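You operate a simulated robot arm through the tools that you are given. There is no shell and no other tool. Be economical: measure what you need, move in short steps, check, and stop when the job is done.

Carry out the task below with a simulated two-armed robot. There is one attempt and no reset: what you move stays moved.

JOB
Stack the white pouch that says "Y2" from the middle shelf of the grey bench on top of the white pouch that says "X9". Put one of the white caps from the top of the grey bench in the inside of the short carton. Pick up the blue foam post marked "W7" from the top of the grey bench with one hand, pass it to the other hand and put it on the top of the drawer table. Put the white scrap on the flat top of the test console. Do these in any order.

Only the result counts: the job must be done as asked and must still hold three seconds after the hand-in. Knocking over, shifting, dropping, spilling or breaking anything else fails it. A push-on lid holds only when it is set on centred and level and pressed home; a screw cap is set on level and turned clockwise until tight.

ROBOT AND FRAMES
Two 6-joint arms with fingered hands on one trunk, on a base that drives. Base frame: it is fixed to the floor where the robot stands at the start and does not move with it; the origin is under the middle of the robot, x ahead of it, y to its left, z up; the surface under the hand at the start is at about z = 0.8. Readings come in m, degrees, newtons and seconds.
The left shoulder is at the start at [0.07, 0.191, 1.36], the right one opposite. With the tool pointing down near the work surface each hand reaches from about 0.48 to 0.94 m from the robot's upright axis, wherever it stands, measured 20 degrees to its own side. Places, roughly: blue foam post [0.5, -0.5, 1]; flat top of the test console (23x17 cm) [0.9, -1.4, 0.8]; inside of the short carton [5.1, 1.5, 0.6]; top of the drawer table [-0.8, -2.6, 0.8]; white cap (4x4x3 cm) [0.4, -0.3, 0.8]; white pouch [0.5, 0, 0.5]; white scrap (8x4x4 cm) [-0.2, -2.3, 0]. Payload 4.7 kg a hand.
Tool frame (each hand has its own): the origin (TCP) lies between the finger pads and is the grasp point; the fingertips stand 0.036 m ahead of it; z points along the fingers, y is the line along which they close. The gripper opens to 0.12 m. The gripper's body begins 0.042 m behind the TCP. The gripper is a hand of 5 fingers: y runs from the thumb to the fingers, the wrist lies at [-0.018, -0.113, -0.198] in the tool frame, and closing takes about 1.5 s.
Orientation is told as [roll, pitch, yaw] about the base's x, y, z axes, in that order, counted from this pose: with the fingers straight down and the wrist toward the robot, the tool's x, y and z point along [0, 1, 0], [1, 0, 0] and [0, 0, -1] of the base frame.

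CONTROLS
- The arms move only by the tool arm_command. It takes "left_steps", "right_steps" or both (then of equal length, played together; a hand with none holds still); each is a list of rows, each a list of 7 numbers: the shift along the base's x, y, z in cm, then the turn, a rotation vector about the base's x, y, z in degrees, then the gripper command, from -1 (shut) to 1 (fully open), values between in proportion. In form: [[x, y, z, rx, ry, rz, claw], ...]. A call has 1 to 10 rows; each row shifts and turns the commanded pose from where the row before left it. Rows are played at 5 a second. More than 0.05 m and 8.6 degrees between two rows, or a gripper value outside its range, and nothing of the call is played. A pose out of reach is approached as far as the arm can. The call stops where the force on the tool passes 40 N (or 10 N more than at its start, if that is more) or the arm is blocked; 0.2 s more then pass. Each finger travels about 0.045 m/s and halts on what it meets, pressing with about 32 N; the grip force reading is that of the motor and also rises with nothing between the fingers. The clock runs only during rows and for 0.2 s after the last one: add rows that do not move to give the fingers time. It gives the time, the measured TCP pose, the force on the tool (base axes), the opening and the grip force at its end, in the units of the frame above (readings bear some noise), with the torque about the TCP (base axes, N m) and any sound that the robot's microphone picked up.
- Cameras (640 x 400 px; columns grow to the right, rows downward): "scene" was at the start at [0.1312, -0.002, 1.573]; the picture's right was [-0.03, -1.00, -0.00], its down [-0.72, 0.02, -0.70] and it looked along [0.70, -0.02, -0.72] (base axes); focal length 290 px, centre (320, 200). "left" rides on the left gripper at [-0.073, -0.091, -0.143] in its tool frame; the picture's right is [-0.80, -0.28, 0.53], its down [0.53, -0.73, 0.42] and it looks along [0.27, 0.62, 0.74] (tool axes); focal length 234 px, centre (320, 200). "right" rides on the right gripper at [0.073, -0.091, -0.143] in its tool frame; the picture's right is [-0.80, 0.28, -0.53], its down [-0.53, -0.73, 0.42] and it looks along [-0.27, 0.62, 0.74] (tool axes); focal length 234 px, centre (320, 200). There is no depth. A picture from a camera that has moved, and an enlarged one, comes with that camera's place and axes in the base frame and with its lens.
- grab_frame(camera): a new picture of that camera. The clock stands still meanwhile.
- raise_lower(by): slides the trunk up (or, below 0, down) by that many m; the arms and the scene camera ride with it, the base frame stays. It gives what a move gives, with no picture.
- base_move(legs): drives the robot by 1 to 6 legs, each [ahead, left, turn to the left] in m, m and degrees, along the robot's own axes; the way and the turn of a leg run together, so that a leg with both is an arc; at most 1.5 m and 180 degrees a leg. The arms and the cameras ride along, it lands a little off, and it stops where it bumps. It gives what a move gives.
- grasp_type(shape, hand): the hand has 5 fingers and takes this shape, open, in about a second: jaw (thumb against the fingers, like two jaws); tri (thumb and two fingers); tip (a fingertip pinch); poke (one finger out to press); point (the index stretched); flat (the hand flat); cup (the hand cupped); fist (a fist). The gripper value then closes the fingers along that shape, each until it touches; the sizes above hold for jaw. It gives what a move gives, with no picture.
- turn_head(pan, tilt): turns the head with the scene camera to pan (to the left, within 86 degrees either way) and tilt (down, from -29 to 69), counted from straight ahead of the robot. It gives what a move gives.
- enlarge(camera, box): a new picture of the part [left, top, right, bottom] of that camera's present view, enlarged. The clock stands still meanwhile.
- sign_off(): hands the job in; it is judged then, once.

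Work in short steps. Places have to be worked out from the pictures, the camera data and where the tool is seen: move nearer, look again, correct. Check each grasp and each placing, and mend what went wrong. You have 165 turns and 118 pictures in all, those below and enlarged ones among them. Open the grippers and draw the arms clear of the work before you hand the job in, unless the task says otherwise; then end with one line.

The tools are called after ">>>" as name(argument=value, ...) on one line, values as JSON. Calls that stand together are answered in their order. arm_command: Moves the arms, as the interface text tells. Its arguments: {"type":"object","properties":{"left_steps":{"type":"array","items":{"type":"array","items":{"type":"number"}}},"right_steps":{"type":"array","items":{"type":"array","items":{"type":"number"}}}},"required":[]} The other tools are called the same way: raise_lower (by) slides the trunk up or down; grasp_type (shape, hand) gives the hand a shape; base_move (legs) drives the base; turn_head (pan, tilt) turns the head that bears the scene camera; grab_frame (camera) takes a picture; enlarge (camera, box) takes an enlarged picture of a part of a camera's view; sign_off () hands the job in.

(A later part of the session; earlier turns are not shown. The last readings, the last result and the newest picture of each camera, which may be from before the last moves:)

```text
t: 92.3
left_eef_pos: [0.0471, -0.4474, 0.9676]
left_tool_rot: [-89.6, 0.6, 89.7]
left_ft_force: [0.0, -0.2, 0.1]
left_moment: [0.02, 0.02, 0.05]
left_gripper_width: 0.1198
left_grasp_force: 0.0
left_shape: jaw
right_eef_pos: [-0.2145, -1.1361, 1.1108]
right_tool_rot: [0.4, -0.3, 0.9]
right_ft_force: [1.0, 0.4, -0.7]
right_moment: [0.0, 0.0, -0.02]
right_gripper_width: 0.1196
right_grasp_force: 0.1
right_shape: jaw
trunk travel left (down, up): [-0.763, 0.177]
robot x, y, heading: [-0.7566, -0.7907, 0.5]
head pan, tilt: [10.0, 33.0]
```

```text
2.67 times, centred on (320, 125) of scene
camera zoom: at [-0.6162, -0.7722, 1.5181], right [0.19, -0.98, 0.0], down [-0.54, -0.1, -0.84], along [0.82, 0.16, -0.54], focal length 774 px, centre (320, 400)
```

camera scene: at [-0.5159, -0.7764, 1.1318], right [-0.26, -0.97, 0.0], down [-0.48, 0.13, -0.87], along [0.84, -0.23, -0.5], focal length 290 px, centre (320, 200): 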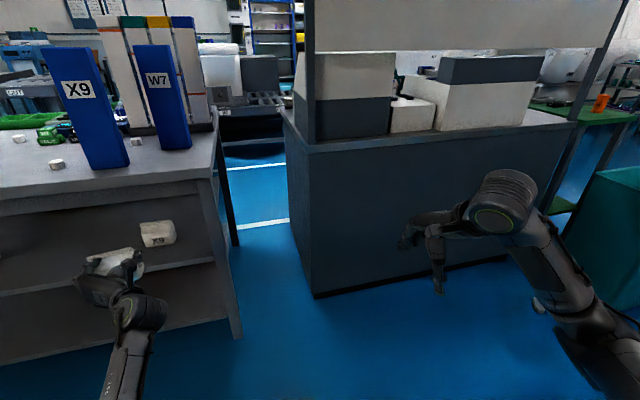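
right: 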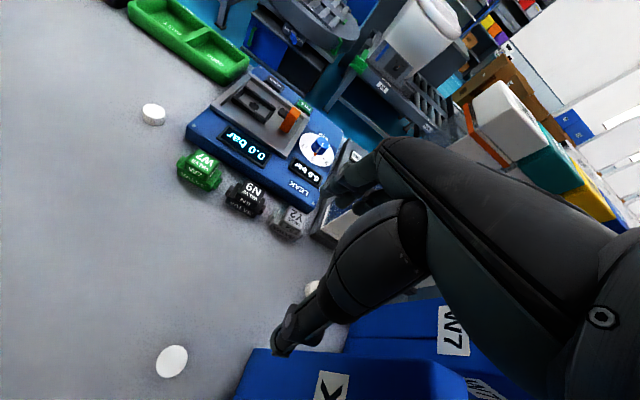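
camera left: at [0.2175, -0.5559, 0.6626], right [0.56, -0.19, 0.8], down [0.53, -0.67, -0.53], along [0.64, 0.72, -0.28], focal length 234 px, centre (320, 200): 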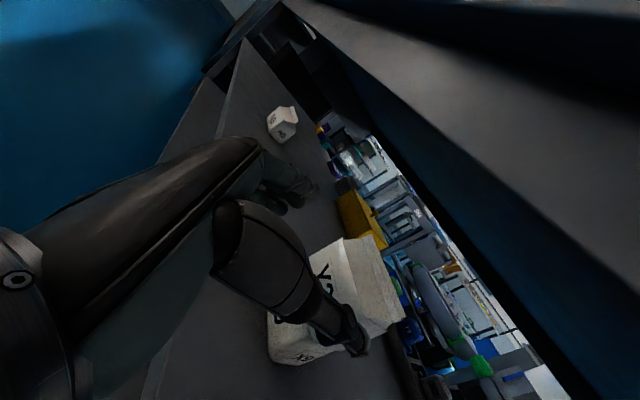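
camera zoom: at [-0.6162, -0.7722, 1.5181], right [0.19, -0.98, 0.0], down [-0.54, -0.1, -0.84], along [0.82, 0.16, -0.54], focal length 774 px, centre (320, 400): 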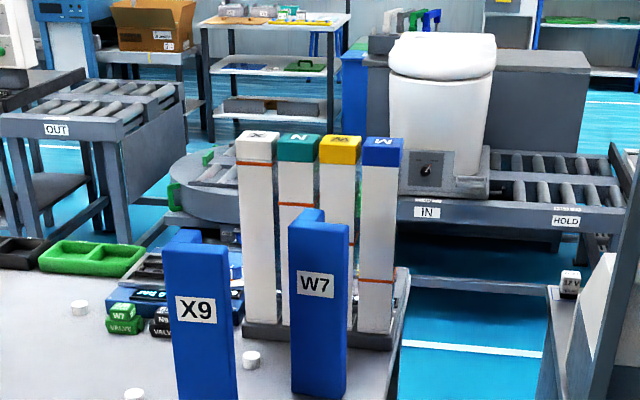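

Posts are L-shaped profiles. I zoom on the W7 top.

>>> enlarge(camera="scene", box=[292, 120, 348, 155])

>>> enlarge(camera="scene", box=[250, 120, 370, 220])

```text
11.43 times, centred on (320, 138) of scene
camera zoom: at [-0.6162, -0.7722, 1.5181], right [0.19, -0.98, 0.0], down [-0.54, -0.1, -0.84], along [0.82, 0.16, -0.54], focal length 3318 px, centre (320, 914)
```

zoom: 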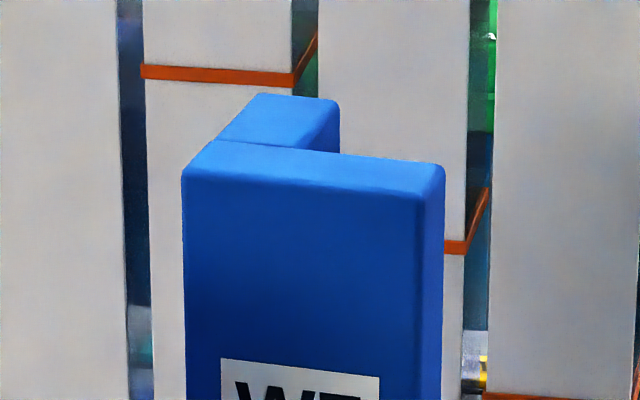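

```text
4.00 times, centred on (310, 170) of scene
camera zoom: at [-0.6162, -0.7722, 1.5181], right [0.19, -0.98, 0.0], down [-0.54, -0.1, -0.84], along [0.82, 0.16, -0.54], focal length 1161 px, centre (360, 320)
```

zoom: 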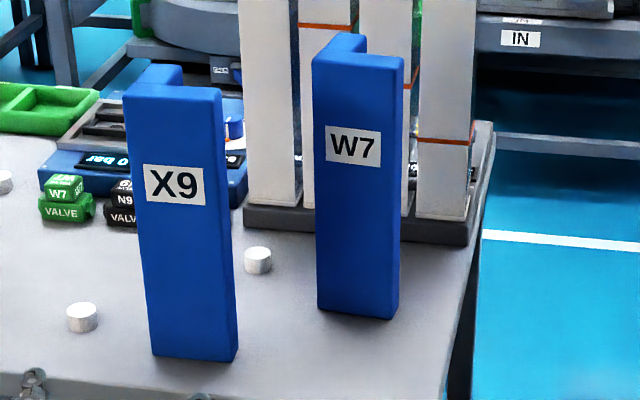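

W7: plate at x 0.48–0.51, y −0.51…−0.60, leg going back to x≈0.575, top z≈1.10. Left hand will grip the plate's width. I align sideways first, then approach partway.

>>> raise_lower(by=-0.035)

>>> base_move(legs=[[0, -0.107, -0.6], [0.33, 0, 0]])

>>> grab_frame(camera="left")

>>> turn_head(pan=20, tilt=40)

>>> grab_frame(camera="scene")

```text
t: 93.1
left_eef_pos: [0.0475, -0.447, 0.932]
left_tool_rot: [-89.6, 0.7, 89.7]
left_ft_force: [0.1, 0.4, 0.5]
left_moment: [0.02, 0.02, -0.01]
left_gripper_width: 0.1196
left_grasp_force: 0.0
left_shape: jaw
right_eef_pos: [-0.2157, -1.1361, 1.0763]
right_tool_rot: [0.2, -0.3, 0.9]
right_ft_force: [-1.0, -0.3, 0.9]
right_moment: [-0.04, -0.04, 0.02]
right_gripper_width: 0.1195
right_grasp_force: 0.0
right_shape: jaw
trunk travel left (down, up): [-0.728, 0.212]
robot x, y, heading: [-0.7576, -0.7886, 0.7]
head pan, tilt: [10.0, 33.0]
```

```text
t: 96.1
left_eef_pos: [0.3815, -0.5628, 0.9325]
left_tool_rot: [-89.6, 0.6, 89.1]
left_ft_force: [0.7, 0.5, -0.2]
left_moment: [-0.02, -0.01, -0.01]
left_gripper_width: 0.1197
left_grasp_force: 0.0
left_shape: jaw
right_eef_pos: [0.112, -1.2507, 1.0736]
right_tool_rot: [0.3, -0.3, 0.4]
right_ft_force: [-0.4, 0.5, -0.4]
right_moment: [0.0, -0.02, 0.01]
right_gripper_width: 0.1195
right_grasp_force: 0.0
right_shape: jaw
trunk travel left (down, up): [-0.728, 0.212]
robot x, y, heading: [-0.4239, -0.9008, -0.0]
head pan, tilt: [10.0, 33.0]
```

```text
70 pictures are left
camera left: at [0.2373, -0.6507, 1.0066], right [0.53, -0.28, 0.8], down [0.41, -0.74, -0.53], along [0.74, 0.61, -0.28], focal length 234 px, centre (320, 200)
```

left: 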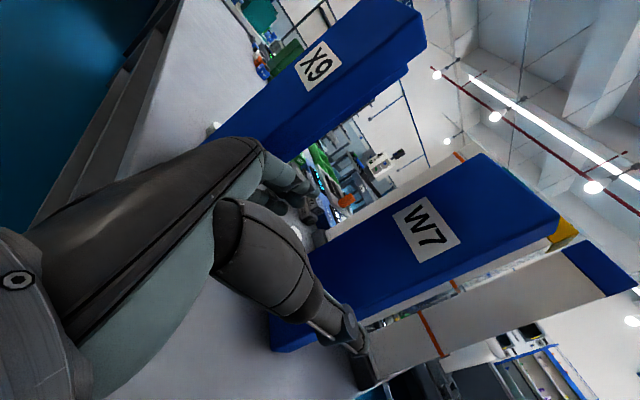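

```text
t: 96.8
left_eef_pos: [0.3819, -0.5634, 0.9336]
left_tool_rot: [-89.6, 0.6, 89.0]
left_ft_force: [-1.1, 1.2, -0.1]
left_moment: [0.0, -0.01, 0.02]
left_gripper_width: 0.1198
left_grasp_force: 0.1
left_shape: jaw
right_eef_pos: [0.1108, -1.2497, 1.0747]
right_tool_rot: [0.3, -0.3, 0.4]
right_ft_force: [-0.5, 0.3, 0.4]
right_moment: [-0.01, -0.04, 0.04]
right_gripper_width: 0.1199
right_grasp_force: 0.1
right_shape: jaw
trunk travel left (down, up): [-0.728, 0.212]
robot x, y, heading: [-0.424, -0.8957, -0.1]
head pan, tilt: [20.0, 40.0]
```

```text
69 pictures are left
camera scene: at [-0.2939, -0.8681, 1.4725], right [0.34, -0.94, 0.0], down [-0.6, -0.22, -0.77], along [0.72, 0.26, -0.64], focal length 290 px, centre (320, 200)
```

scene: 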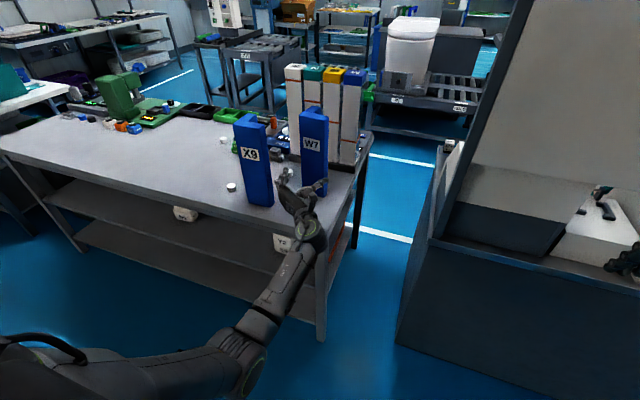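

W7 centre y≈−0.557. I shift the hand +6 mm, drive 11.5 cm ahead, and check.

>>> arm_command(left_steps=[[0, 0.6, 0, 0, 0, 1, 1], [0, 0, 0, 0, 0, 0, 1]])

>>> base_move(legs=[[0.115, 0, 0]])

>>> grab_frame(camera="left")

```text
t: 97.4
left_eef_pos: [0.3806, -0.5573, 0.9323]
left_tool_rot: [-89.6, 0.7, 90.0]
left_ft_force: [0.0, 0.2, -0.3]
left_moment: [-0.01, -0.01, 0.0]
left_gripper_width: 0.1197
left_grasp_force: 0.2
left_shape: jaw
right_eef_pos: [0.1109, -1.2501, 1.0761]
right_tool_rot: [0.3, -0.3, 0.4]
right_ft_force: [0.0, 0.5, 0.4]
right_moment: [0.05, 0.0, 0.02]
right_gripper_width: 0.1196
right_grasp_force: 0.0
right_shape: jaw
trunk travel left (down, up): [-0.728, 0.212]
robot x, y, heading: [-0.4262, -0.8989, 0.0]
head pan, tilt: [20.0, 40.0]
```

```text
t: 98.6
left_eef_pos: [0.4934, -0.5563, 0.9325]
left_tool_rot: [-89.5, 0.5, 90.1]
left_ft_force: [-0.8, -0.5, 0.4]
left_moment: [-0.02, 0.01, 0.0]
left_gripper_width: 0.1198
left_grasp_force: 0.0
left_shape: jaw
right_eef_pos: [0.2227, -1.2499, 1.076]
right_tool_rot: [0.4, -0.4, 0.4]
right_ft_force: [-0.4, -0.2, 0.1]
right_moment: [-0.02, 0.02, -0.01]
right_gripper_width: 0.1197
right_grasp_force: 0.1
right_shape: jaw
trunk travel left (down, up): [-0.728, 0.212]
robot x, y, heading: [-0.3126, -0.9001, 0.3]
head pan, tilt: [20.0, 40.0]
```

```text
68 pictures are left
camera left: at [0.3509, -0.6472, 1.0064], right [0.53, -0.27, 0.8], down [0.42, -0.74, -0.53], along [0.73, 0.62, -0.28], focal length 234 px, centre (320, 200)
```

left: 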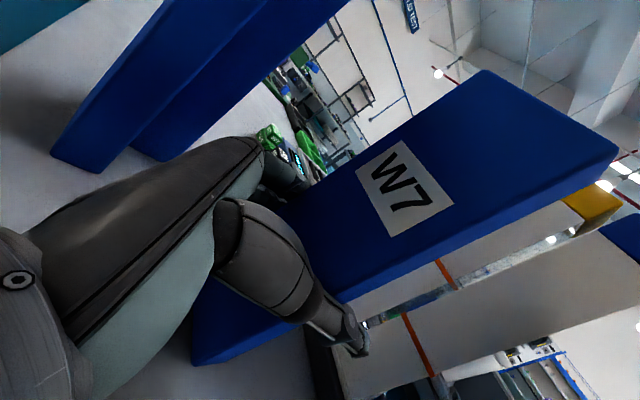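

Post undisturbed and between the fingers. Closing.

>>> arm_command(left_steps=[[0, 0, 0, 0, 0, 0, 0.6], [0, 0, 0, 0, 0, 0, 0.2], [0, 0, 0, 0, 0, 0, -0.3], [0, 0, 0, 0, 0, 0, -1], [0, 0, 0, 0, 0, 0, -1], [0, 0, 0, 0, 0, 0, -1], [0, 0, 0, 0, 0, 0, -1]])

>>> raise_lower(by=0.04)

>>> grab_frame(camera="left")

```text
t: 100.2
left_eef_pos: [0.4922, -0.5585, 0.9334]
left_tool_rot: [-89.6, 0.6, 90.2]
left_ft_force: [0.2, 0.3, 2.4]
left_moment: [0.22, -0.05, 0.01]
left_gripper_width: 0.0841
left_grasp_force: 32.0
left_shape: jaw
right_eef_pos: [0.2223, -1.2498, 1.0757]
right_tool_rot: [0.3, -0.2, 0.4]
right_ft_force: [0.1, 1.4, -0.2]
right_moment: [0.01, 0.02, -0.01]
right_gripper_width: 0.1196
right_grasp_force: 0.1
right_shape: jaw
trunk travel left (down, up): [-0.728, 0.212]
robot x, y, heading: [-0.3099, -0.8978, 0.2]
head pan, tilt: [20.0, 40.0]
```

```text
t: 101.0
left_eef_pos: [0.4941, -0.5583, 0.9715]
left_tool_rot: [-89.5, 0.6, 90.1]
left_ft_force: [-0.1, 1.0, -0.5]
left_moment: [0.01, 0.02, -0.01]
left_gripper_width: 0.0838
left_grasp_force: 31.7
left_shape: jaw
right_eef_pos: [0.2242, -1.2497, 1.1144]
right_tool_rot: [0.3, -0.2, 0.4]
right_ft_force: [0.3, 0.2, 1.0]
right_moment: [0.0, -0.01, 0.02]
right_gripper_width: 0.1195
right_grasp_force: 0.0
right_shape: jaw
trunk travel left (down, up): [-0.768, 0.172]
robot x, y, heading: [-0.309, -0.8964, -0.1]
head pan, tilt: [20.0, 40.0]
```

```text
67 pictures are left
camera left: at [0.3515, -0.6473, 1.0458], right [0.53, -0.27, 0.8], down [0.42, -0.74, -0.53], along [0.73, 0.62, -0.28], focal length 234 px, centre (320, 200)
```

left: 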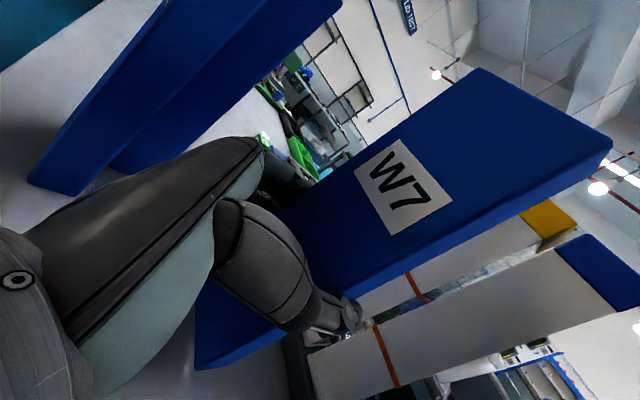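

Post lifted cleanly. I back off 0.4 m, then bring the left hand toward the middle.

>>> base_move(legs=[[-0.45, 0, 0]])

>>> arm_command(left_steps=[[-2, -2.5, 0, 0, 0, 0, -1], [-2, -2.5, 0, 0, 0, 0, -1], [-2, -2.5, 0, 0, 0, 0, -1], [-2, -2.5, 0, 0, 0, 0, -1], [-2, -2.5, 0, 0, 0, 0, -1], [-2, -2.5, 0, 0, 0, 0, -1], [-2, -2.5, 0, 0, 0, 0, -1], [-2, -2.5, 0, 0, 0, 0, -1]])

>>> turn_head(pan=0, tilt=45)

>>> grab_frame(camera="scene")

```text
t: 103.8
left_eef_pos: [0.0403, -0.5595, 0.9712]
left_tool_rot: [-89.5, 0.6, 89.8]
left_ft_force: [0.1, 0.1, 0.2]
left_moment: [-0.01, 0.02, -0.02]
left_gripper_width: 0.0838
left_grasp_force: 32.5
left_shape: jaw
right_eef_pos: [-0.2318, -1.2514, 1.1155]
right_tool_rot: [0.4, -0.2, 0.1]
right_ft_force: [-0.4, 0.2, -0.2]
right_moment: [0.0, -0.01, 0.0]
right_gripper_width: 0.1197
right_grasp_force: 0.0
right_shape: jaw
trunk travel left (down, up): [-0.768, 0.172]
robot x, y, heading: [-0.7619, -0.8994, -0.2]
head pan, tilt: [20.0, 40.0]
```

```text
t: 105.1
left_eef_pos: [-0.0579, -0.6167, 0.983]
left_tool_rot: [-91.1, -9.6, 91.9]
left_ft_force: [-0.1, -0.2, -0.8]
left_moment: [-0.06, 0.01, -0.03]
left_gripper_width: 0.0837
left_grasp_force: 32.3
left_shape: jaw
right_eef_pos: [-0.2316, -1.2517, 1.1153]
right_tool_rot: [0.4, -0.3, 0.1]
right_ft_force: [0.5, 0.2, 0.2]
right_moment: [-0.01, -0.01, -0.02]
right_gripper_width: 0.1196
right_grasp_force: 0.1
right_shape: jaw
trunk travel left (down, up): [-0.768, 0.172]
robot x, y, heading: [-0.7649, -0.8987, -0.2]
head pan, tilt: [20.0, 40.0]
stopped in row 6 (left hand): the arm was blocked; the commanded pose is now the measured one
```

```text
t: 105.9
left_eef_pos: [-0.057, -0.6162, 0.9827]
left_tool_rot: [-91.1, -9.6, 92.0]
left_ft_force: [0.1, 0.5, -0.1]
left_moment: [0.01, 0.0, -0.05]
left_gripper_width: 0.0836
left_grasp_force: 32.1
left_shape: jaw
right_eef_pos: [-0.2325, -1.2515, 1.1151]
right_tool_rot: [0.3, -0.4, 0.1]
right_ft_force: [0.0, -0.7, -0.3]
right_moment: [-0.01, 0.0, -0.01]
right_gripper_width: 0.1198
right_grasp_force: 0.0
right_shape: jaw
trunk travel left (down, up): [-0.768, 0.172]
robot x, y, heading: [-0.7662, -0.8982, -0.2]
head pan, tilt: [0.0, 45.0]
```

```text
66 pictures are left
camera scene: at [-0.6335, -0.8968, 1.5052], right [0.0, -1.0, 0.0], down [-0.71, 0.0, -0.71], along [0.71, 0.0, -0.71], focal length 290 px, centre (320, 200)
```

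scene: 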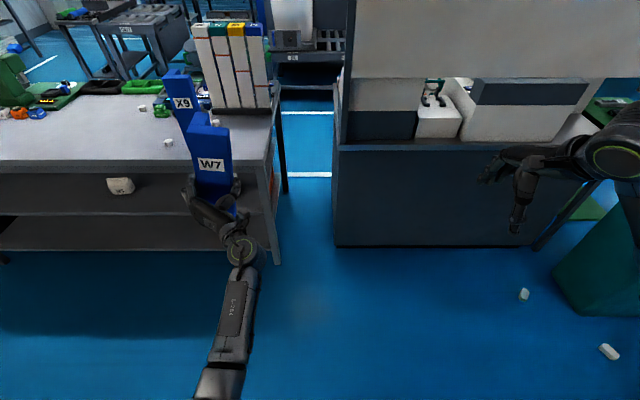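

The left arm is at a joint limit. I go back a little, undo the 9.6° tilt, and yaw the hand −48° so the wrist is more natural.

>>> arm_command(left_steps=[[2, 2.5, 0, -3.2, 0, 0, -1], [2, 2.5, 0, -3.2, 0, 0, -1], [1, 1, -0.5, -3.2, 0, 0, -1], [0, 0, 0, 0, 0, -8, -1], [0, 0, 0, 0, 0, -8, -1], [0, 0, 0, 0, 0, -8, -1], [0, 0, 0, 0, 0, -8, -1], [0, 0, 0, 0, 0, -8, -1], [0, 0, 0, 0, 0, -7, -1]])

```text
t: 107.9
left_eef_pos: [-0.0063, -0.555, 0.9741]
left_tool_rot: [-87.9, -3.4, 46.0]
left_ft_force: [-0.2, -2.5, -0.6]
left_moment: [-0.2, -0.03, 0.02]
left_gripper_width: 0.0836
left_grasp_force: 32.4
left_shape: jaw
right_eef_pos: [-0.2316, -1.2514, 1.1156]
right_tool_rot: [0.3, -0.2, 0.1]
right_ft_force: [0.0, 0.8, -0.4]
right_moment: [0.0, 0.03, 0.01]
right_gripper_width: 0.1195
right_grasp_force: 0.1
right_shape: jaw
trunk travel left (down, up): [-0.768, 0.172]
robot x, y, heading: [-0.7682, -0.8936, -0.2]
head pan, tilt: [0.0, 45.0]
```

Good. Now I bring it toward the middle.

>>> arm_command(left_steps=[[-1.7, -3, 0, 0, 0, 0, -1], [-1.7, -3, 0, 0, 0, 0, -1], [-1.7, -3, 0, 0, 0, 0, -1], [-1.7, -3, 0, 0, 0, 0, -1], [-1.7, -3, 0, 0, 0, 0, -1], [-1.7, -3, 0, 0, 0, 0, -1], [-1.7, -3, 0, 0, 0, 0, -1], [-1.7, -3, 0, 0, 0, 0, -1]])

>>> grab_frame(camera="scene")

```text
t: 109.9
left_eef_pos: [-0.1411, -0.7527, 0.9659]
left_tool_rot: [-85.1, -6.6, 44.1]
left_ft_force: [0.8, 0.0, -0.8]
left_moment: [-0.02, -0.01, 0.01]
left_gripper_width: 0.0836
left_grasp_force: 32.3
left_shape: jaw
right_eef_pos: [-0.2317, -1.2526, 1.116]
right_tool_rot: [0.3, -0.3, 0.2]
right_ft_force: [-0.6, -0.2, 0.2]
right_moment: [0.01, 0.0, 0.01]
right_gripper_width: 0.1199
right_grasp_force: 0.0
right_shape: jaw
trunk travel left (down, up): [-0.768, 0.172]
robot x, y, heading: [-0.7654, -0.8974, 0.2]
head pan, tilt: [0.0, 45.0]
stopped in row 8 (left hand): the arm was blocked; the commanded pose is now the measured one
```

```text
65 pictures are left
camera scene: at [-0.6336, -0.897, 1.5052], right [0.0, -1.0, 0.0], down [-0.71, 0.0, -0.71], along [0.71, 0.0, -0.71], focal length 290 px, centre (320, 200)
```

scene: 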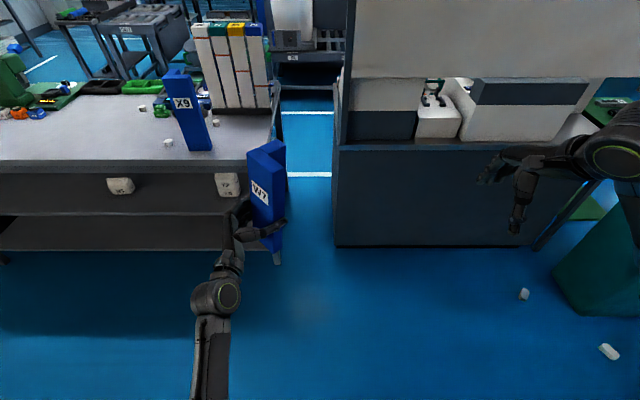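

Still limited with a ~8° tilt. I yaw further −24° and level the post.

>>> arm_command(left_steps=[[1, 1, 0, 0, 0, -8, -1], [0, 0, 0, 0, 0, -8, -1], [0, 0, 0, 0, 0, -8, -1], [0, 0, 0, -3.4, 2.2, 0, -1], [0, 0, 0, -3.4, 2.2, 0, -1], [0, 0, 0, 0, 0, 0, -1]])

>>> grab_frame(camera="scene")

```text
t: 111.3
left_eef_pos: [-0.1315, -0.7437, 0.9662]
left_tool_rot: [-90.2, 0.0, 20.3]
left_ft_force: [0.2, 0.0, 0.2]
left_moment: [-0.02, -0.05, 0.04]
left_gripper_width: 0.0834
left_grasp_force: 31.5
left_shape: jaw
right_eef_pos: [-0.2308, -1.2509, 1.1149]
right_tool_rot: [0.3, -0.4, 0.2]
right_ft_force: [-0.3, 1.1, -0.2]
right_moment: [-0.04, -0.03, 0.01]
right_gripper_width: 0.1197
right_grasp_force: 0.0
right_shape: jaw
trunk travel left (down, up): [-0.768, 0.172]
robot x, y, heading: [-0.7654, -0.896, 0.0]
head pan, tilt: [0.0, 45.0]
```

```text
64 pictures are left
camera scene: at [-0.6333, -0.8963, 1.5052], right [0.0, -1.0, 0.0], down [-0.71, 0.0, -0.71], along [0.71, 0.0, -0.71], focal length 290 px, centre (320, 200)
```

scene: 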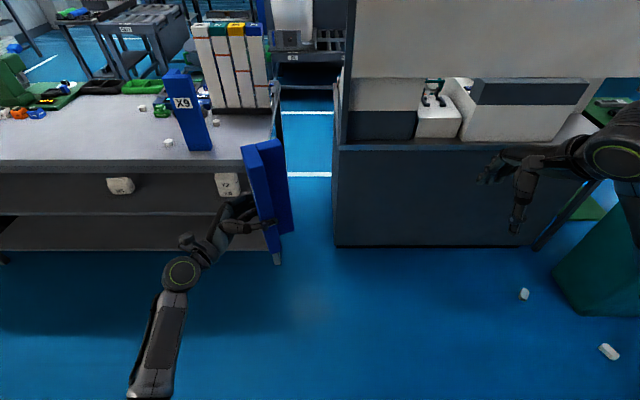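

Level now. I lower the left hand 12 cm and bring it 7 cm inward so the right hand can come over the top; the right hand yaws +20.

>>> arm_command(left_steps=[[0, -1, -2, 0, 0, 0, -1], [0, -1, -2, 0, 0, 0, -1], [0, -1, -2, 0, 0, 0, -1], [0, -1, -2, 0, 0, 0, -1], [0, -1, -2, 0, 0, 0, -1], [0, -1, -2, 0, 0, 0, -1], [0, -1, 0, 0, 0, 0, -1]], right_steps=[[0, 0, 0, 0, 0, 4, 1], [0, 0, 0, 0, 0, 4, 1], [0, 0, 0, 0, 0, 4, 1], [0, 0, 0, 0, 0, 4, 1], [0, 0, 0, 0, 0, 4, 1], [1, 2, 0, 0, 0, 0, 1], [1, 2, 0, 0, 0, 0, 1]])

```text
t: 112.9
left_eef_pos: [-0.1298, -0.8131, 0.8438]
left_tool_rot: [-90.2, 0.0, 20.3]
left_ft_force: [0.2, -0.3, -1.0]
left_moment: [-0.01, 0.0, 0.03]
left_gripper_width: 0.0835
left_grasp_force: 31.9
left_shape: jaw
right_eef_pos: [-0.2101, -1.2108, 1.116]
right_tool_rot: [0.2, -0.3, 20.1]
right_ft_force: [-0.3, -1.0, 0.0]
right_moment: [-0.02, -0.01, -0.01]
right_gripper_width: 0.1197
right_grasp_force: 0.0
right_shape: jaw
trunk travel left (down, up): [-0.768, 0.172]
robot x, y, heading: [-0.7683, -0.8995, -0.1]
head pan, tilt: [0.0, 45.0]
```

Both fine. Post top ≈1.01. I move the right hand over it at z≈1.09.

>>> arm_command(right_steps=[[0.8, 3.9, 0, 0, 0, 0, 1], [0.8, 3.9, 0, 0, 0, 0, 1], [0.8, 3.9, 0, 0, 0, 0, 1], [0.8, 3.9, 0, 0, 0, 0, 1], [0.8, 3.9, 0, 0, 0, 0, 1], [0.8, 3.9, -0.5, 0, 0, 0, 1], [0.8, 3.9, -0.5, 0, 0, 0, 1], [0.8, 3.9, -0.5, 0, 0, 0, 1], [0.8, 3.9, -0.5, 0, 0, 0, 1]])

>>> grab_frame(camera="scene")

>>> grab_frame(camera="right")

```text
t: 114.9
left_eef_pos: [-0.1303, -0.8127, 0.8445]
left_tool_rot: [-90.2, 0.0, 20.3]
left_ft_force: [0.0, 0.7, -0.1]
left_moment: [0.02, 0.03, -0.01]
left_gripper_width: 0.0833
left_grasp_force: 31.7
left_shape: jaw
right_eef_pos: [-0.09, -0.9288, 1.0472]
right_tool_rot: [0.2, -0.3, 20.1]
right_ft_force: [0.2, -0.1, 0.8]
right_moment: [-0.01, 0.06, 0.02]
right_gripper_width: 0.1198
right_grasp_force: 0.0
right_shape: jaw
right hand out of reach, approached as far as the arm can: row 1, 2, 3, 4, 5
trunk travel left (down, up): [-0.768, 0.172]
robot x, y, heading: [-0.7678, -0.8987, 0.0]
head pan, tilt: [0.0, 45.0]
```

```text
63 pictures are left
camera scene: at [-0.6334, -0.8946, 1.5052], right [0.0, -1.0, 0.0], down [-0.71, 0.0, -0.71], along [0.71, 0.0, -0.71], focal length 290 px, centre (320, 200)
```

scene: 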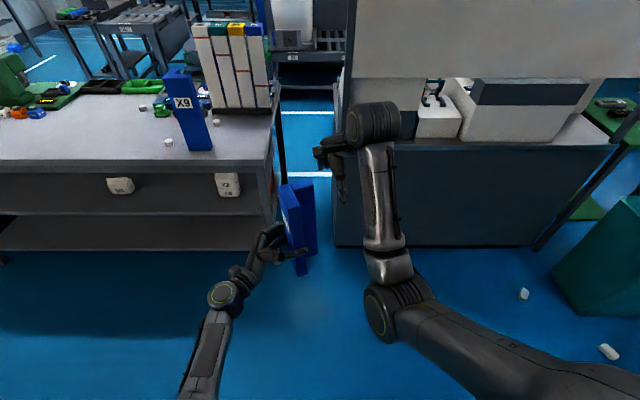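

```text
62 pictures are left
camera right: at [-0.2025, -0.8934, 1.1901], right [0.54, -0.66, 0.52], down [-0.5, -0.75, -0.43], along [0.68, -0.03, -0.74], focal length 234 px, centre (320, 200)
```

right: 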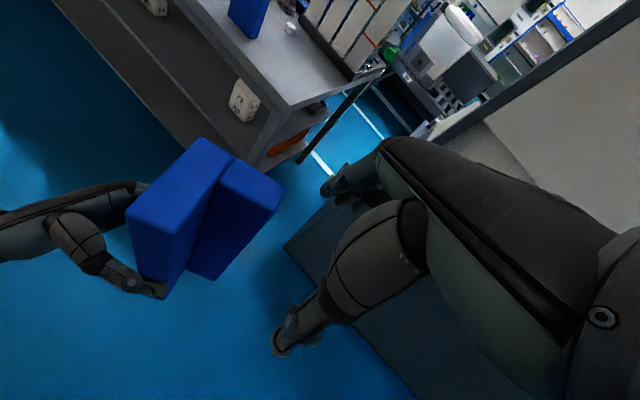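

The right hand is height-limited, so I lower the left hand another 9 cm, and look at the post from the right camera.

>>> arm_command(left_steps=[[0, 0, -2.3, 0, 0, 0, -1], [0, 0, -2.3, 0, 0, 0, -1], [0, 0, -2.3, 0, 0, 0, -1], [0, 0, -2.3, 0, 0, 0, -1], [0, 0, 0, 0, 0, 0, -1]])

>>> grab_frame(camera="right")

```text
t: 116.1
left_eef_pos: [-0.1294, -0.8137, 0.7525]
left_tool_rot: [-90.1, -0.1, 20.4]
left_ft_force: [0.2, -0.8, -0.4]
left_moment: [-0.01, 0.03, 0.0]
left_gripper_width: 0.0836
left_grasp_force: 31.8
left_shape: jaw
right_eef_pos: [-0.0919, -0.9318, 1.0467]
right_tool_rot: [0.3, -0.4, 20.2]
right_ft_force: [0.1, 0.1, -0.7]
right_moment: [0.0, 0.01, 0.01]
right_gripper_width: 0.1196
right_grasp_force: 0.0
right_shape: jaw
trunk travel left (down, up): [-0.768, 0.172]
robot x, y, heading: [-0.7582, -0.8973, 0.1]
head pan, tilt: [0.0, 45.0]
```

```text
61 pictures are left
camera right: at [-0.2029, -0.8956, 1.1901], right [0.54, -0.66, 0.52], down [-0.5, -0.75, -0.43], along [0.68, -0.03, -0.74], focal length 234 px, centre (320, 200)
```

right: 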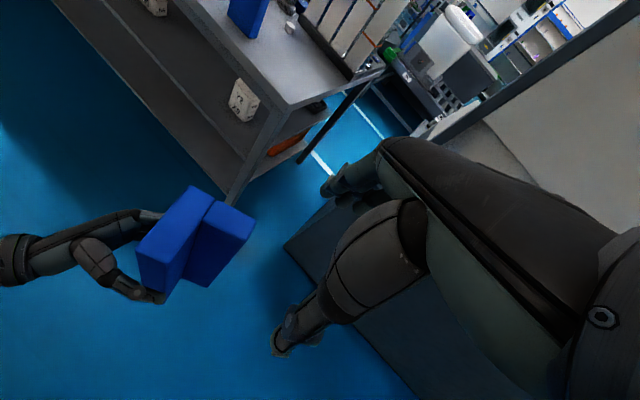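

Post corners match the prediction. I move the right hand over (-0.125,-0.8155).

>>> arm_command(right_steps=[[-1.1, 3.85, -0.5, 0, 0, 0, 1], [-1.1, 3.85, -0.5, 0, 0, 0, 1], [-1.1, 3.85, -0.5, 0, 0, 0, 1], [0, 0, -2, 0, 0, 0, 1]])

>>> grab_frame(camera="right")

```text
t: 116.8
left_eef_pos: [-0.1284, -0.8153, 0.7519]
left_tool_rot: [-90.1, 0.0, 20.2]
left_ft_force: [-0.1, -0.1, -1.2]
left_moment: [-0.01, -0.03, -0.01]
left_gripper_width: 0.0836
left_grasp_force: 31.8
left_shape: jaw
right_eef_pos: [-0.0707, -0.9325, 1.0237]
right_tool_rot: [-6.1, 0.3, 14.5]
right_ft_force: [-0.3, 0.3, -0.5]
right_moment: [0.01, 0.0, 0.01]
right_gripper_width: 0.1197
right_grasp_force: 0.0
right_shape: jaw
right hand out of reach, approached as far as the arm can: row 3
trunk travel left (down, up): [-0.768, 0.172]
robot x, y, heading: [-0.7634, -0.8994, -0.0]
head pan, tilt: [0.0, 45.0]
stopped in row 3 (right hand): the arm was blocked; the commanded pose is now the measured one
```

```text
60 pictures are left
camera right: at [-0.1804, -0.8711, 1.1581], right [0.46, -0.65, 0.61], down [-0.57, -0.74, -0.36], along [0.68, -0.18, -0.71], focal length 234 px, centre (320, 200)
```

right: 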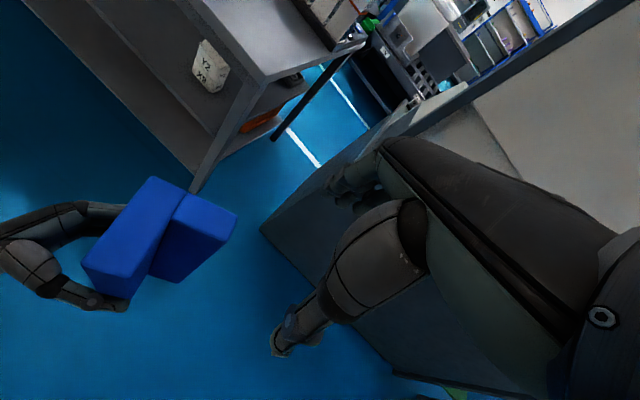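

The right arm is at its limit there, so I bring the left hand 11 cm rightward and 5 cm lower, while the right hand re-levels slightly back.

>>> arm_command(left_steps=[[0, 0, -2.5, 0, 0, 0, -1], [0, 0, -2.5, 0, 0, 0, -1], [0, -2.75, 0, 0, 0, 0, -1], [0, -2.75, 0, 0, 0, 0, -1], [0, -2.75, 0, 0, 0, 0, -1], [0, -2.75, 0, 0, 0, 0, -1]], right_steps=[[-1, -3, 0, 3, 0.75, 0, 1], [0, -3, 0, 3, 0.75, 2.8, 1], [0, -2, -1, 0, 0, 2.8, 1], [0, 0, -1, 0, 0, 0, 1], [0, 0, 0, 0, 0, 0, 1], [0, 0, 0, 0, 0, 0, 1]])

```text
t: 118.2
left_eef_pos: [-0.1292, -0.9174, 0.697]
left_tool_rot: [-89.4, 0.0, 20.5]
left_ft_force: [-0.7, 0.5, -0.6]
left_moment: [0.04, 0.04, 0.04]
left_gripper_width: 0.0833
left_grasp_force: 31.9
left_shape: jaw
right_eef_pos: [-0.0812, -1.0127, 1.004]
right_tool_rot: [0.3, 0.2, 20.3]
right_ft_force: [0.3, -0.5, 0.6]
right_moment: [-0.03, 0.05, 0.0]
right_gripper_width: 0.1196
right_grasp_force: 0.0
right_shape: jaw
trunk travel left (down, up): [-0.768, 0.172]
robot x, y, heading: [-0.765, -0.8976, 0.1]
head pan, tilt: [0.0, 45.0]
```

Post top ≈0.864. Move the right hand above it at z≈0.95.

>>> arm_command(right_steps=[[-0.4, 0, -2.5, 0, 0, 0, 1], [-1, 2.35, -2.5, 0, 0, 0, 1], [-1, 2.35, 0, 0, 0, 0, 1], [-1, 2.35, 0, 0, 0, 0, 1], [-1, 2.35, 0, 0, 0, 0, 1]])

>>> grab_frame(camera="right")

>>> grab_frame(camera="scene")

```text
t: 119.6
left_eef_pos: [-0.127, -0.9184, 0.6997]
left_tool_rot: [-89.5, -0.2, 20.4]
left_ft_force: [0.0, 0.6, 1.1]
left_moment: [-0.01, 0.04, 0.01]
left_gripper_width: 0.0834
left_grasp_force: 31.9
left_shape: jaw
right_eef_pos: [-0.1007, -0.9837, 0.9519]
right_tool_rot: [-5.9, 0.2, 17.2]
right_ft_force: [0.9, -0.1, 0.9]
right_moment: [0.02, 0.03, 0.0]
right_gripper_width: 0.1197
right_grasp_force: 0.2
right_shape: jaw
trunk travel left (down, up): [-0.768, 0.172]
robot x, y, heading: [-0.7669, -0.8967, 0.1]
head pan, tilt: [0.0, 45.0]
stopped in row 5 (right hand): the arm was blocked; the commanded pose is now the measured one
```

```text
59 pictures are left
camera right: at [-0.2145, -0.9264, 1.0877], right [0.49, -0.63, 0.61], down [-0.53, -0.76, -0.37], along [0.69, -0.14, -0.71], focal length 234 px, centre (320, 200)
```

right: 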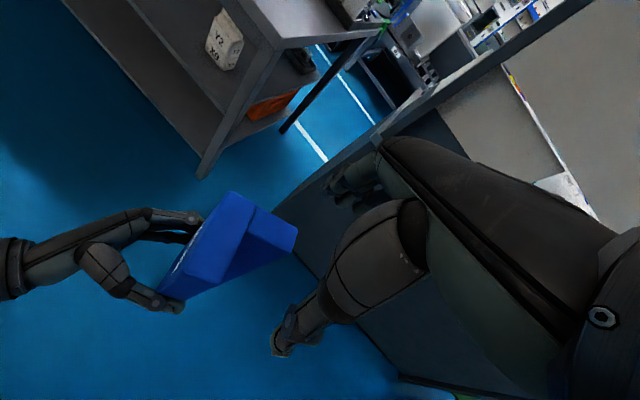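

```text
58 pictures are left
camera scene: at [-0.6332, -0.8971, 1.5052], right [0.0, -1.0, 0.0], down [-0.71, 0.0, -0.71], along [0.71, 0.0, -0.71], focal length 290 px, centre (320, 200)
```

scene: 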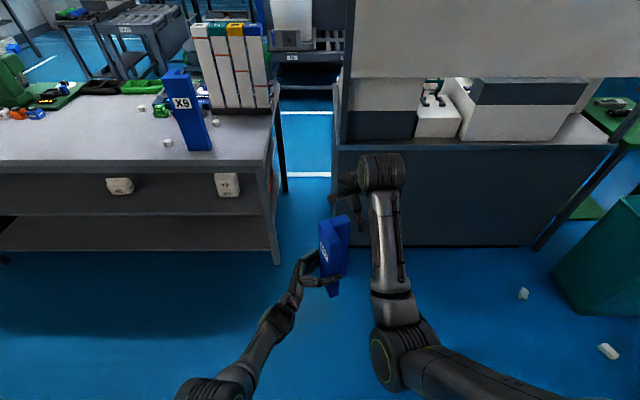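

Right hand's limit is near rel y −0.08. I shift the left hand 13 cm further right and re-level the right hand further out.

>>> arm_command(left_steps=[[0, 0, 0, 0, 0, 0, -1], [0, -2.6, 0, 0, 0, 0, -1], [0, -2.6, 0, 0, 0, 0, -1], [0, -2.6, 0, 0, 0, 0, -1], [0, -2.6, 0, 0, 0, 0, -1], [0, -2.6, 0, 0, 0, 0, -1]], right_steps=[[0, -3, 1, 2.8, 0.85, 1.5, 1], [0, -3, 1, 2.8, 0.85, 1.5, 1], [0, -3, 0, 0, 0, 0, 1], [0, -3, 0, 0, 0, 0, 1], [0, 0, 0, 0, 0, 0, 1], [0, 0, 0, 0, 0, 0, 1]])

>>> grab_frame(camera="right")

```text
t: 121.2
left_eef_pos: [-0.109, -0.9758, 0.6914]
left_tool_rot: [-86.6, -2.0, 22.4]
left_ft_force: [-0.2, 0.6, -0.5]
left_moment: [0.02, 0.02, 0.01]
left_gripper_width: 0.0834
left_grasp_force: 32.4
left_shape: jaw
left hand out of reach, approached as far as the arm can: row 5, 6
right_eef_pos: [-0.1012, -1.1011, 0.9716]
right_tool_rot: [0.1, 0.0, 20.3]
right_ft_force: [0.4, 0.3, 0.4]
right_moment: [0.01, 0.01, -0.02]
right_gripper_width: 0.1196
right_grasp_force: 0.0
right_shape: jaw
trunk travel left (down, up): [-0.768, 0.172]
robot x, y, heading: [-0.7663, -0.901, -0.3]
head pan, tilt: [0.0, 45.0]
stopped in row 6 (left hand): the arm was blocked; the commanded pose is now the measured one
```

```text
57 pictures are left
camera right: at [-0.213, -1.0645, 1.115], right [0.54, -0.66, 0.52], down [-0.5, -0.75, -0.43], along [0.67, -0.03, -0.74], focal length 234 px, centre (320, 200)
```

right: 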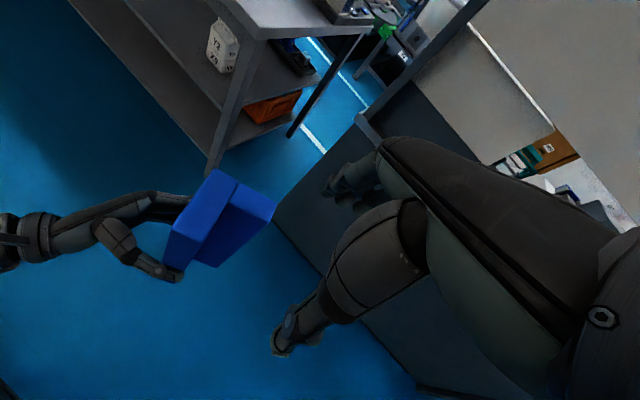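

Better: rotate the right hand +90° yaw so its wrist comes from the right side and it grips plate-front to leg-end. Left hand returns 4 cm and levels.

>>> arm_command(left_steps=[[-1, 2, 0.5, -2, 0.3, 0, -1], [-1, 2, 0.5, -2, 0.3, -2, -1], [0, 0, 0, 0, 0, 0, -1], [0, 0, 0, 0, 0, 0, -1], [0, 0, 0, 0, 0, 0, -1], [0, 0, 0, 0, 0, 0, -1], [0, 0, 0, 0, 0, 0, -1], [0, 0, 0, 0, 0, 0, -1], [0, 0, 0, 0, 0, 0, -1], [0, 0, 0, 0, 0, 0, -1]], right_steps=[[0, 0, 0, 0, 0, 8.5, 1], [0, 0, 0, 0, 0, 8.5, 1], [0, 0, 0, 0, 0, 8.5, 1], [0, 0, 0, 0, 0, 8.5, 1], [0, 0, 0, 0, 0, 8.5, 1], [0, 0, 0, 0, 0, 8.5, 1], [0, 0, 0, 0, 0, 8.5, 1], [0, 0, 0, 0, 0, 8.5, 1], [0, 0, 0, 0, 0, 8.5, 1], [0, 0, 0, 0, 0, 8.5, 1]])

>>> grab_frame(camera="right")

```text
t: 123.4
left_eef_pos: [-0.1225, -0.9201, 0.7004]
left_tool_rot: [-89.3, -0.7, 20.6]
left_ft_force: [0.3, 0.0, -0.6]
left_moment: [-0.01, 0.04, -0.02]
left_gripper_width: 0.0835
left_grasp_force: 31.8
left_shape: jaw
right_eef_pos: [-0.0945, -1.0985, 0.9666]
right_tool_rot: [0.0, -0.3, 105.2]
right_ft_force: [1.1, 0.0, -0.3]
right_moment: [0.03, 0.04, -0.04]
right_gripper_width: 0.1197
right_grasp_force: 0.0
right_shape: jaw
right hand out of reach, approached as far as the arm can: row 10
trunk travel left (down, up): [-0.768, 0.172]
robot x, y, heading: [-0.7655, -0.8971, -0.3]
head pan, tilt: [0.0, 45.0]
```

```text
56 pictures are left
camera right: at [-0.1412, -1.207, 1.1086], right [0.7, 0.48, 0.53], down [0.71, -0.57, -0.43], along [0.09, 0.67, -0.73], focal length 234 px, centre (320, 200)
```

right: 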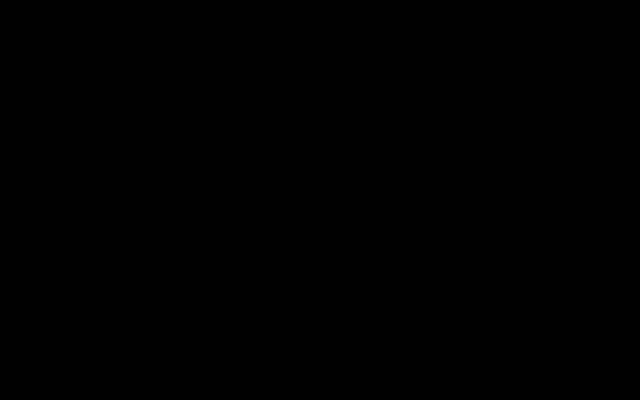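

Right camera is occluded by its forearm, but the reading is precise. Target over post: (-0.081,-0.9415). Move there at z≈0.945.

>>> arm_command(right_steps=[[0.3, 3.9, -0.5, 0, 0, 1.2, 1], [0.3, 3.9, -0.5, 0, 0, 1.2, 1], [0.3, 3.9, -0.5, 0, 0, 1.2, 1], [0.4, 4, -0.5, 0, 0, 1.2, 1], [0, 0, 0, 0, 0, 0, 1]])

>>> grab_frame(camera="scene")

>>> grab_frame(camera="left")

```text
t: 124.6
left_eef_pos: [-0.1249, -0.9214, 0.6995]
left_tool_rot: [-89.1, -0.7, 20.8]
left_ft_force: [0.4, -1.0, -1.1]
left_moment: [0.02, 0.0, -0.02]
left_gripper_width: 0.0836
left_grasp_force: 31.7
left_shape: jaw
right_eef_pos: [-0.0813, -0.9441, 0.945]
right_tool_rot: [0.2, 0.0, 110.2]
right_ft_force: [0.0, 0.2, -0.1]
right_moment: [0.03, 0.01, -0.01]
right_gripper_width: 0.1199
right_grasp_force: 0.0
right_shape: jaw
trunk travel left (down, up): [-0.768, 0.172]
robot x, y, heading: [-0.7641, -0.8967, 0.0]
head pan, tilt: [0.0, 45.0]
```

```text
55 pictures are left
camera scene: at [-0.6334, -0.8987, 1.5052], right [0.0, -1.0, 0.0], down [-0.71, 0.0, -0.71], along [0.71, 0.0, -0.71], focal length 290 px, centre (320, 200)
```

scene: 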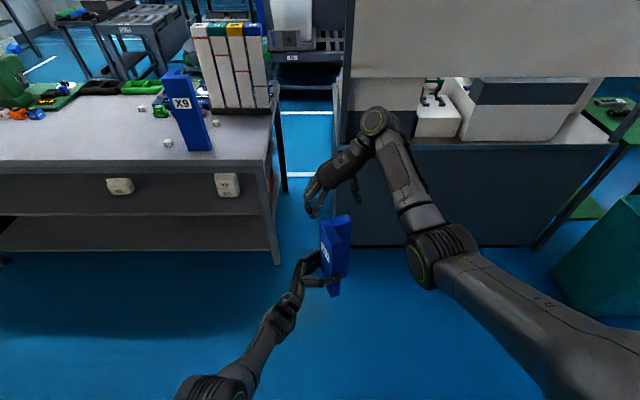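

```text
54 pictures are left
camera left: at [-0.2607, -0.8201, 0.7714], right [-0.08, -0.6, 0.79], down [-0.53, -0.65, -0.55], along [0.84, -0.47, -0.27], focal length 234 px, centre (320, 200)
```

left: 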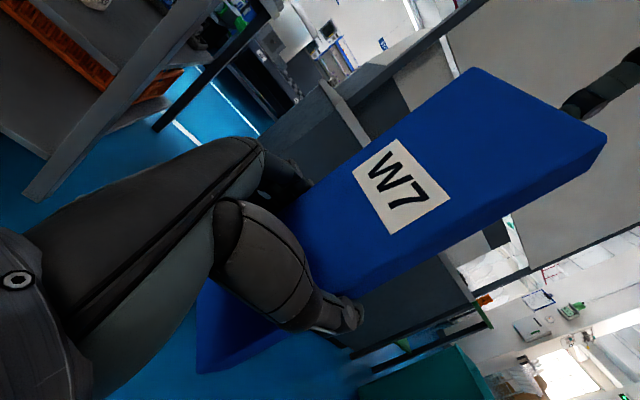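

Hand is over the post as computed. I descend 11 cm in steps.

>>> arm_command(right_steps=[[0, 0.1, -2.5, 0, 0, 0, 1], [0, 0, -2.5, 0, 0, 0, 1], [0, 0, -2, 0, 0, 0, 1], [0, 0, -1, 0, 0, 0, 1]])

>>> enlarge(camera="scene", box=[260, 150, 420, 300])

>>> grab_frame(camera="left")

```text
t: 125.6
left_eef_pos: [-0.1265, -0.9201, 0.6975]
left_tool_rot: [-89.1, -0.5, 20.7]
left_ft_force: [0.3, -0.7, -0.5]
left_moment: [0.03, -0.01, 0.01]
left_gripper_width: 0.0835
left_grasp_force: 32.0
left_shape: jaw
right_eef_pos: [-0.0812, -0.9409, 0.8668]
right_tool_rot: [0.2, -0.1, 110.0]
right_ft_force: [0.5, -0.3, -0.4]
right_moment: [0.04, 0.0, -0.01]
right_gripper_width: 0.1199
right_grasp_force: 0.1
right_shape: jaw
trunk travel left (down, up): [-0.768, 0.172]
robot x, y, heading: [-0.766, -0.895, -0.1]
head pan, tilt: [0.0, 45.0]
```

```text
2.67 times, centred on (340, 225) of scene
camera zoom: at [-0.6331, -0.8972, 1.5052], right [0.0, -1.0, 0.0], down [-0.71, 0.0, -0.71], along [0.71, 0.0, -0.71], focal length 774 px, centre (267, 133)
```

zoom: 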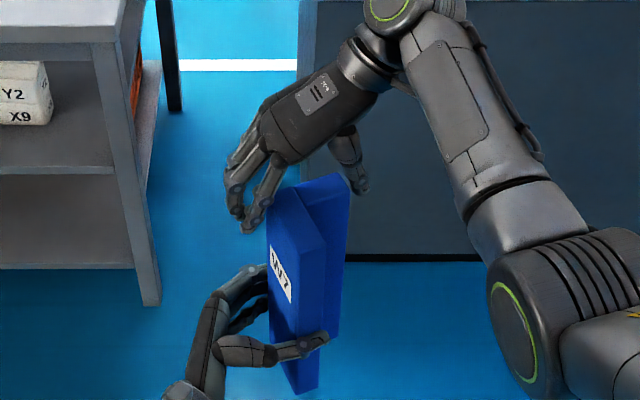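

```text
52 pictures are left
camera left: at [-0.2615, -0.8189, 0.7703], right [-0.08, -0.6, 0.79], down [-0.53, -0.65, -0.54], along [0.84, -0.47, -0.27], focal length 234 px, centre (320, 200)
```

left: 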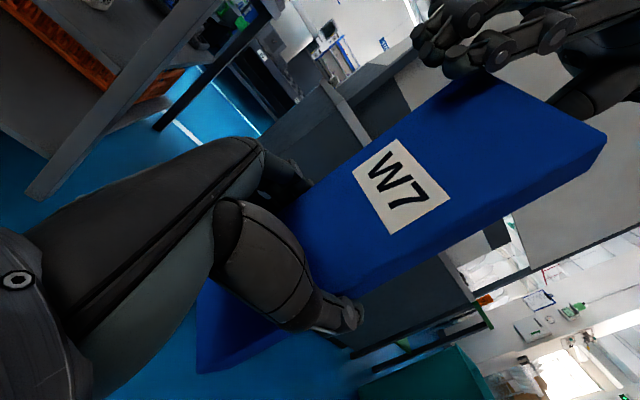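

Fingers straddle the leg as planned. Descend 2.5 cm more and close.

>>> arm_command(right_steps=[[0, 0, -1.5, 0, 0, 0, 1], [0, 0, -1, 0, 0, 0, 1], [0, 0, 0, 0, 0, 0, 0.6], [0, 0, 0, 0, 0, 0, 0.3], [0, 0, 0, 0, 0, 0, 0], [0, 0, 0, 0, 0, 0, -0.5], [0, 0, 0, 0, 0, 0, -1], [0, 0, 0, 0, 0, 0, -1], [0, 0, 0, 0, 0, 0, -1]])

>>> enlarge(camera="scene", box=[260, 150, 420, 300])

```text
t: 127.6
left_eef_pos: [-0.1275, -0.9197, 0.6956]
left_tool_rot: [-89.2, -0.5, 20.8]
left_ft_force: [-0.3, -0.4, 1.5]
left_moment: [-0.12, -0.1, 0.0]
left_gripper_width: 0.0834
left_grasp_force: 32.0
left_shape: jaw
right_eef_pos: [-0.0821, -0.9408, 0.8399]
right_tool_rot: [0.2, -0.2, 110.0]
right_ft_force: [0.5, 0.2, -1.4]
right_moment: [0.15, -0.02, -0.03]
right_gripper_width: 0.0968
right_grasp_force: 31.6
right_shape: jaw
trunk travel left (down, up): [-0.768, 0.172]
robot x, y, heading: [-0.7671, -0.8944, -0.1]
head pan, tilt: [0.0, 45.0]
```

```text
2.67 times, centred on (340, 225) of scene
camera zoom: at [-0.6332, -0.897, 1.5052], right [0.0, -1.0, 0.0], down [-0.71, 0.0, -0.71], along [0.71, 0.0, -0.71], focal length 774 px, centre (267, 133)
```

zoom: 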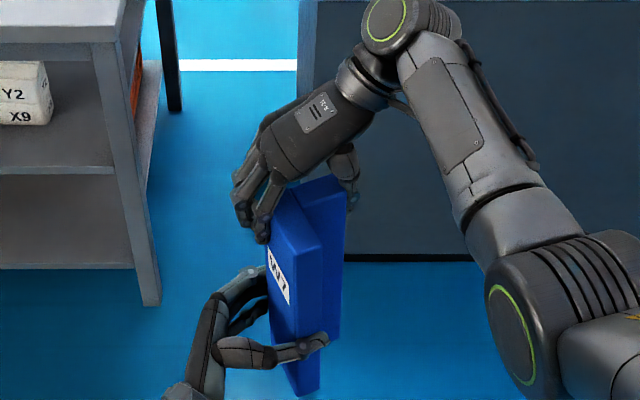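

Right hand grips at 9.7 cm. I open the left hand and withdraw it along its approach axis.

>>> arm_command(left_steps=[[0, 0, 0, 0, 0, 0, -0.3], [0, 0, 0, 0, 0, 0, 0.3], [0, 0, 0, 0, 0, 0, 1], [0, 0, 0, 0, 0, 0, 1], [0, 0, 0, 0, 0, 0, 1], [-1.4, 3.7, 0, 0, 0, 0, 1], [-1.4, 3.7, 0, 0, 0, 0, 1], [-1.4, 3.7, 0, 0, 0, 0, 1], [-1.4, 3.7, 0, 0, 0, 0, 1]])

>>> grab_frame(camera="scene")

```text
t: 129.6
left_eef_pos: [-0.189, -0.7897, 0.7035]
left_tool_rot: [-90.4, 0.1, 20.3]
left_ft_force: [-0.5, 0.2, -0.7]
left_moment: [0.04, -0.03, -0.01]
left_gripper_width: 0.1201
left_grasp_force: 0.1
left_shape: jaw
right_eef_pos: [-0.0827, -0.9396, 0.842]
right_tool_rot: [0.2, 0.0, 110.0]
right_ft_force: [-0.4, 0.1, -0.1]
right_moment: [0.0, 0.0, 0.03]
right_gripper_width: 0.0965
right_grasp_force: 31.9
right_shape: jaw
trunk travel left (down, up): [-0.768, 0.172]
robot x, y, heading: [-0.7605, -0.8971, -0.3]
head pan, tilt: [0.0, 45.0]
```

```text
50 pictures are left
camera scene: at [-0.634, -0.8956, 1.5053], right [0.0, -1.0, 0.0], down [-0.71, 0.0, -0.71], along [0.71, 0.0, -0.71], focal length 290 px, centre (320, 200)
```

scene: 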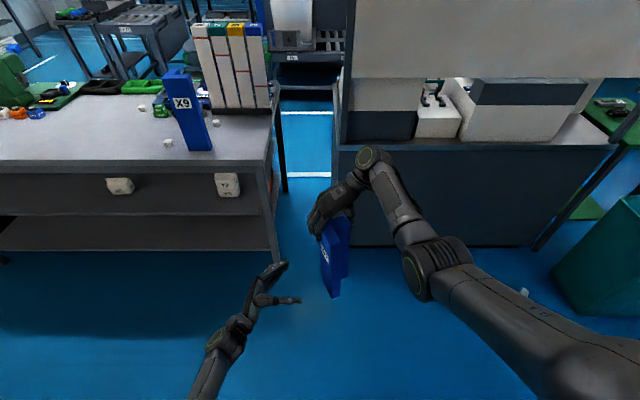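

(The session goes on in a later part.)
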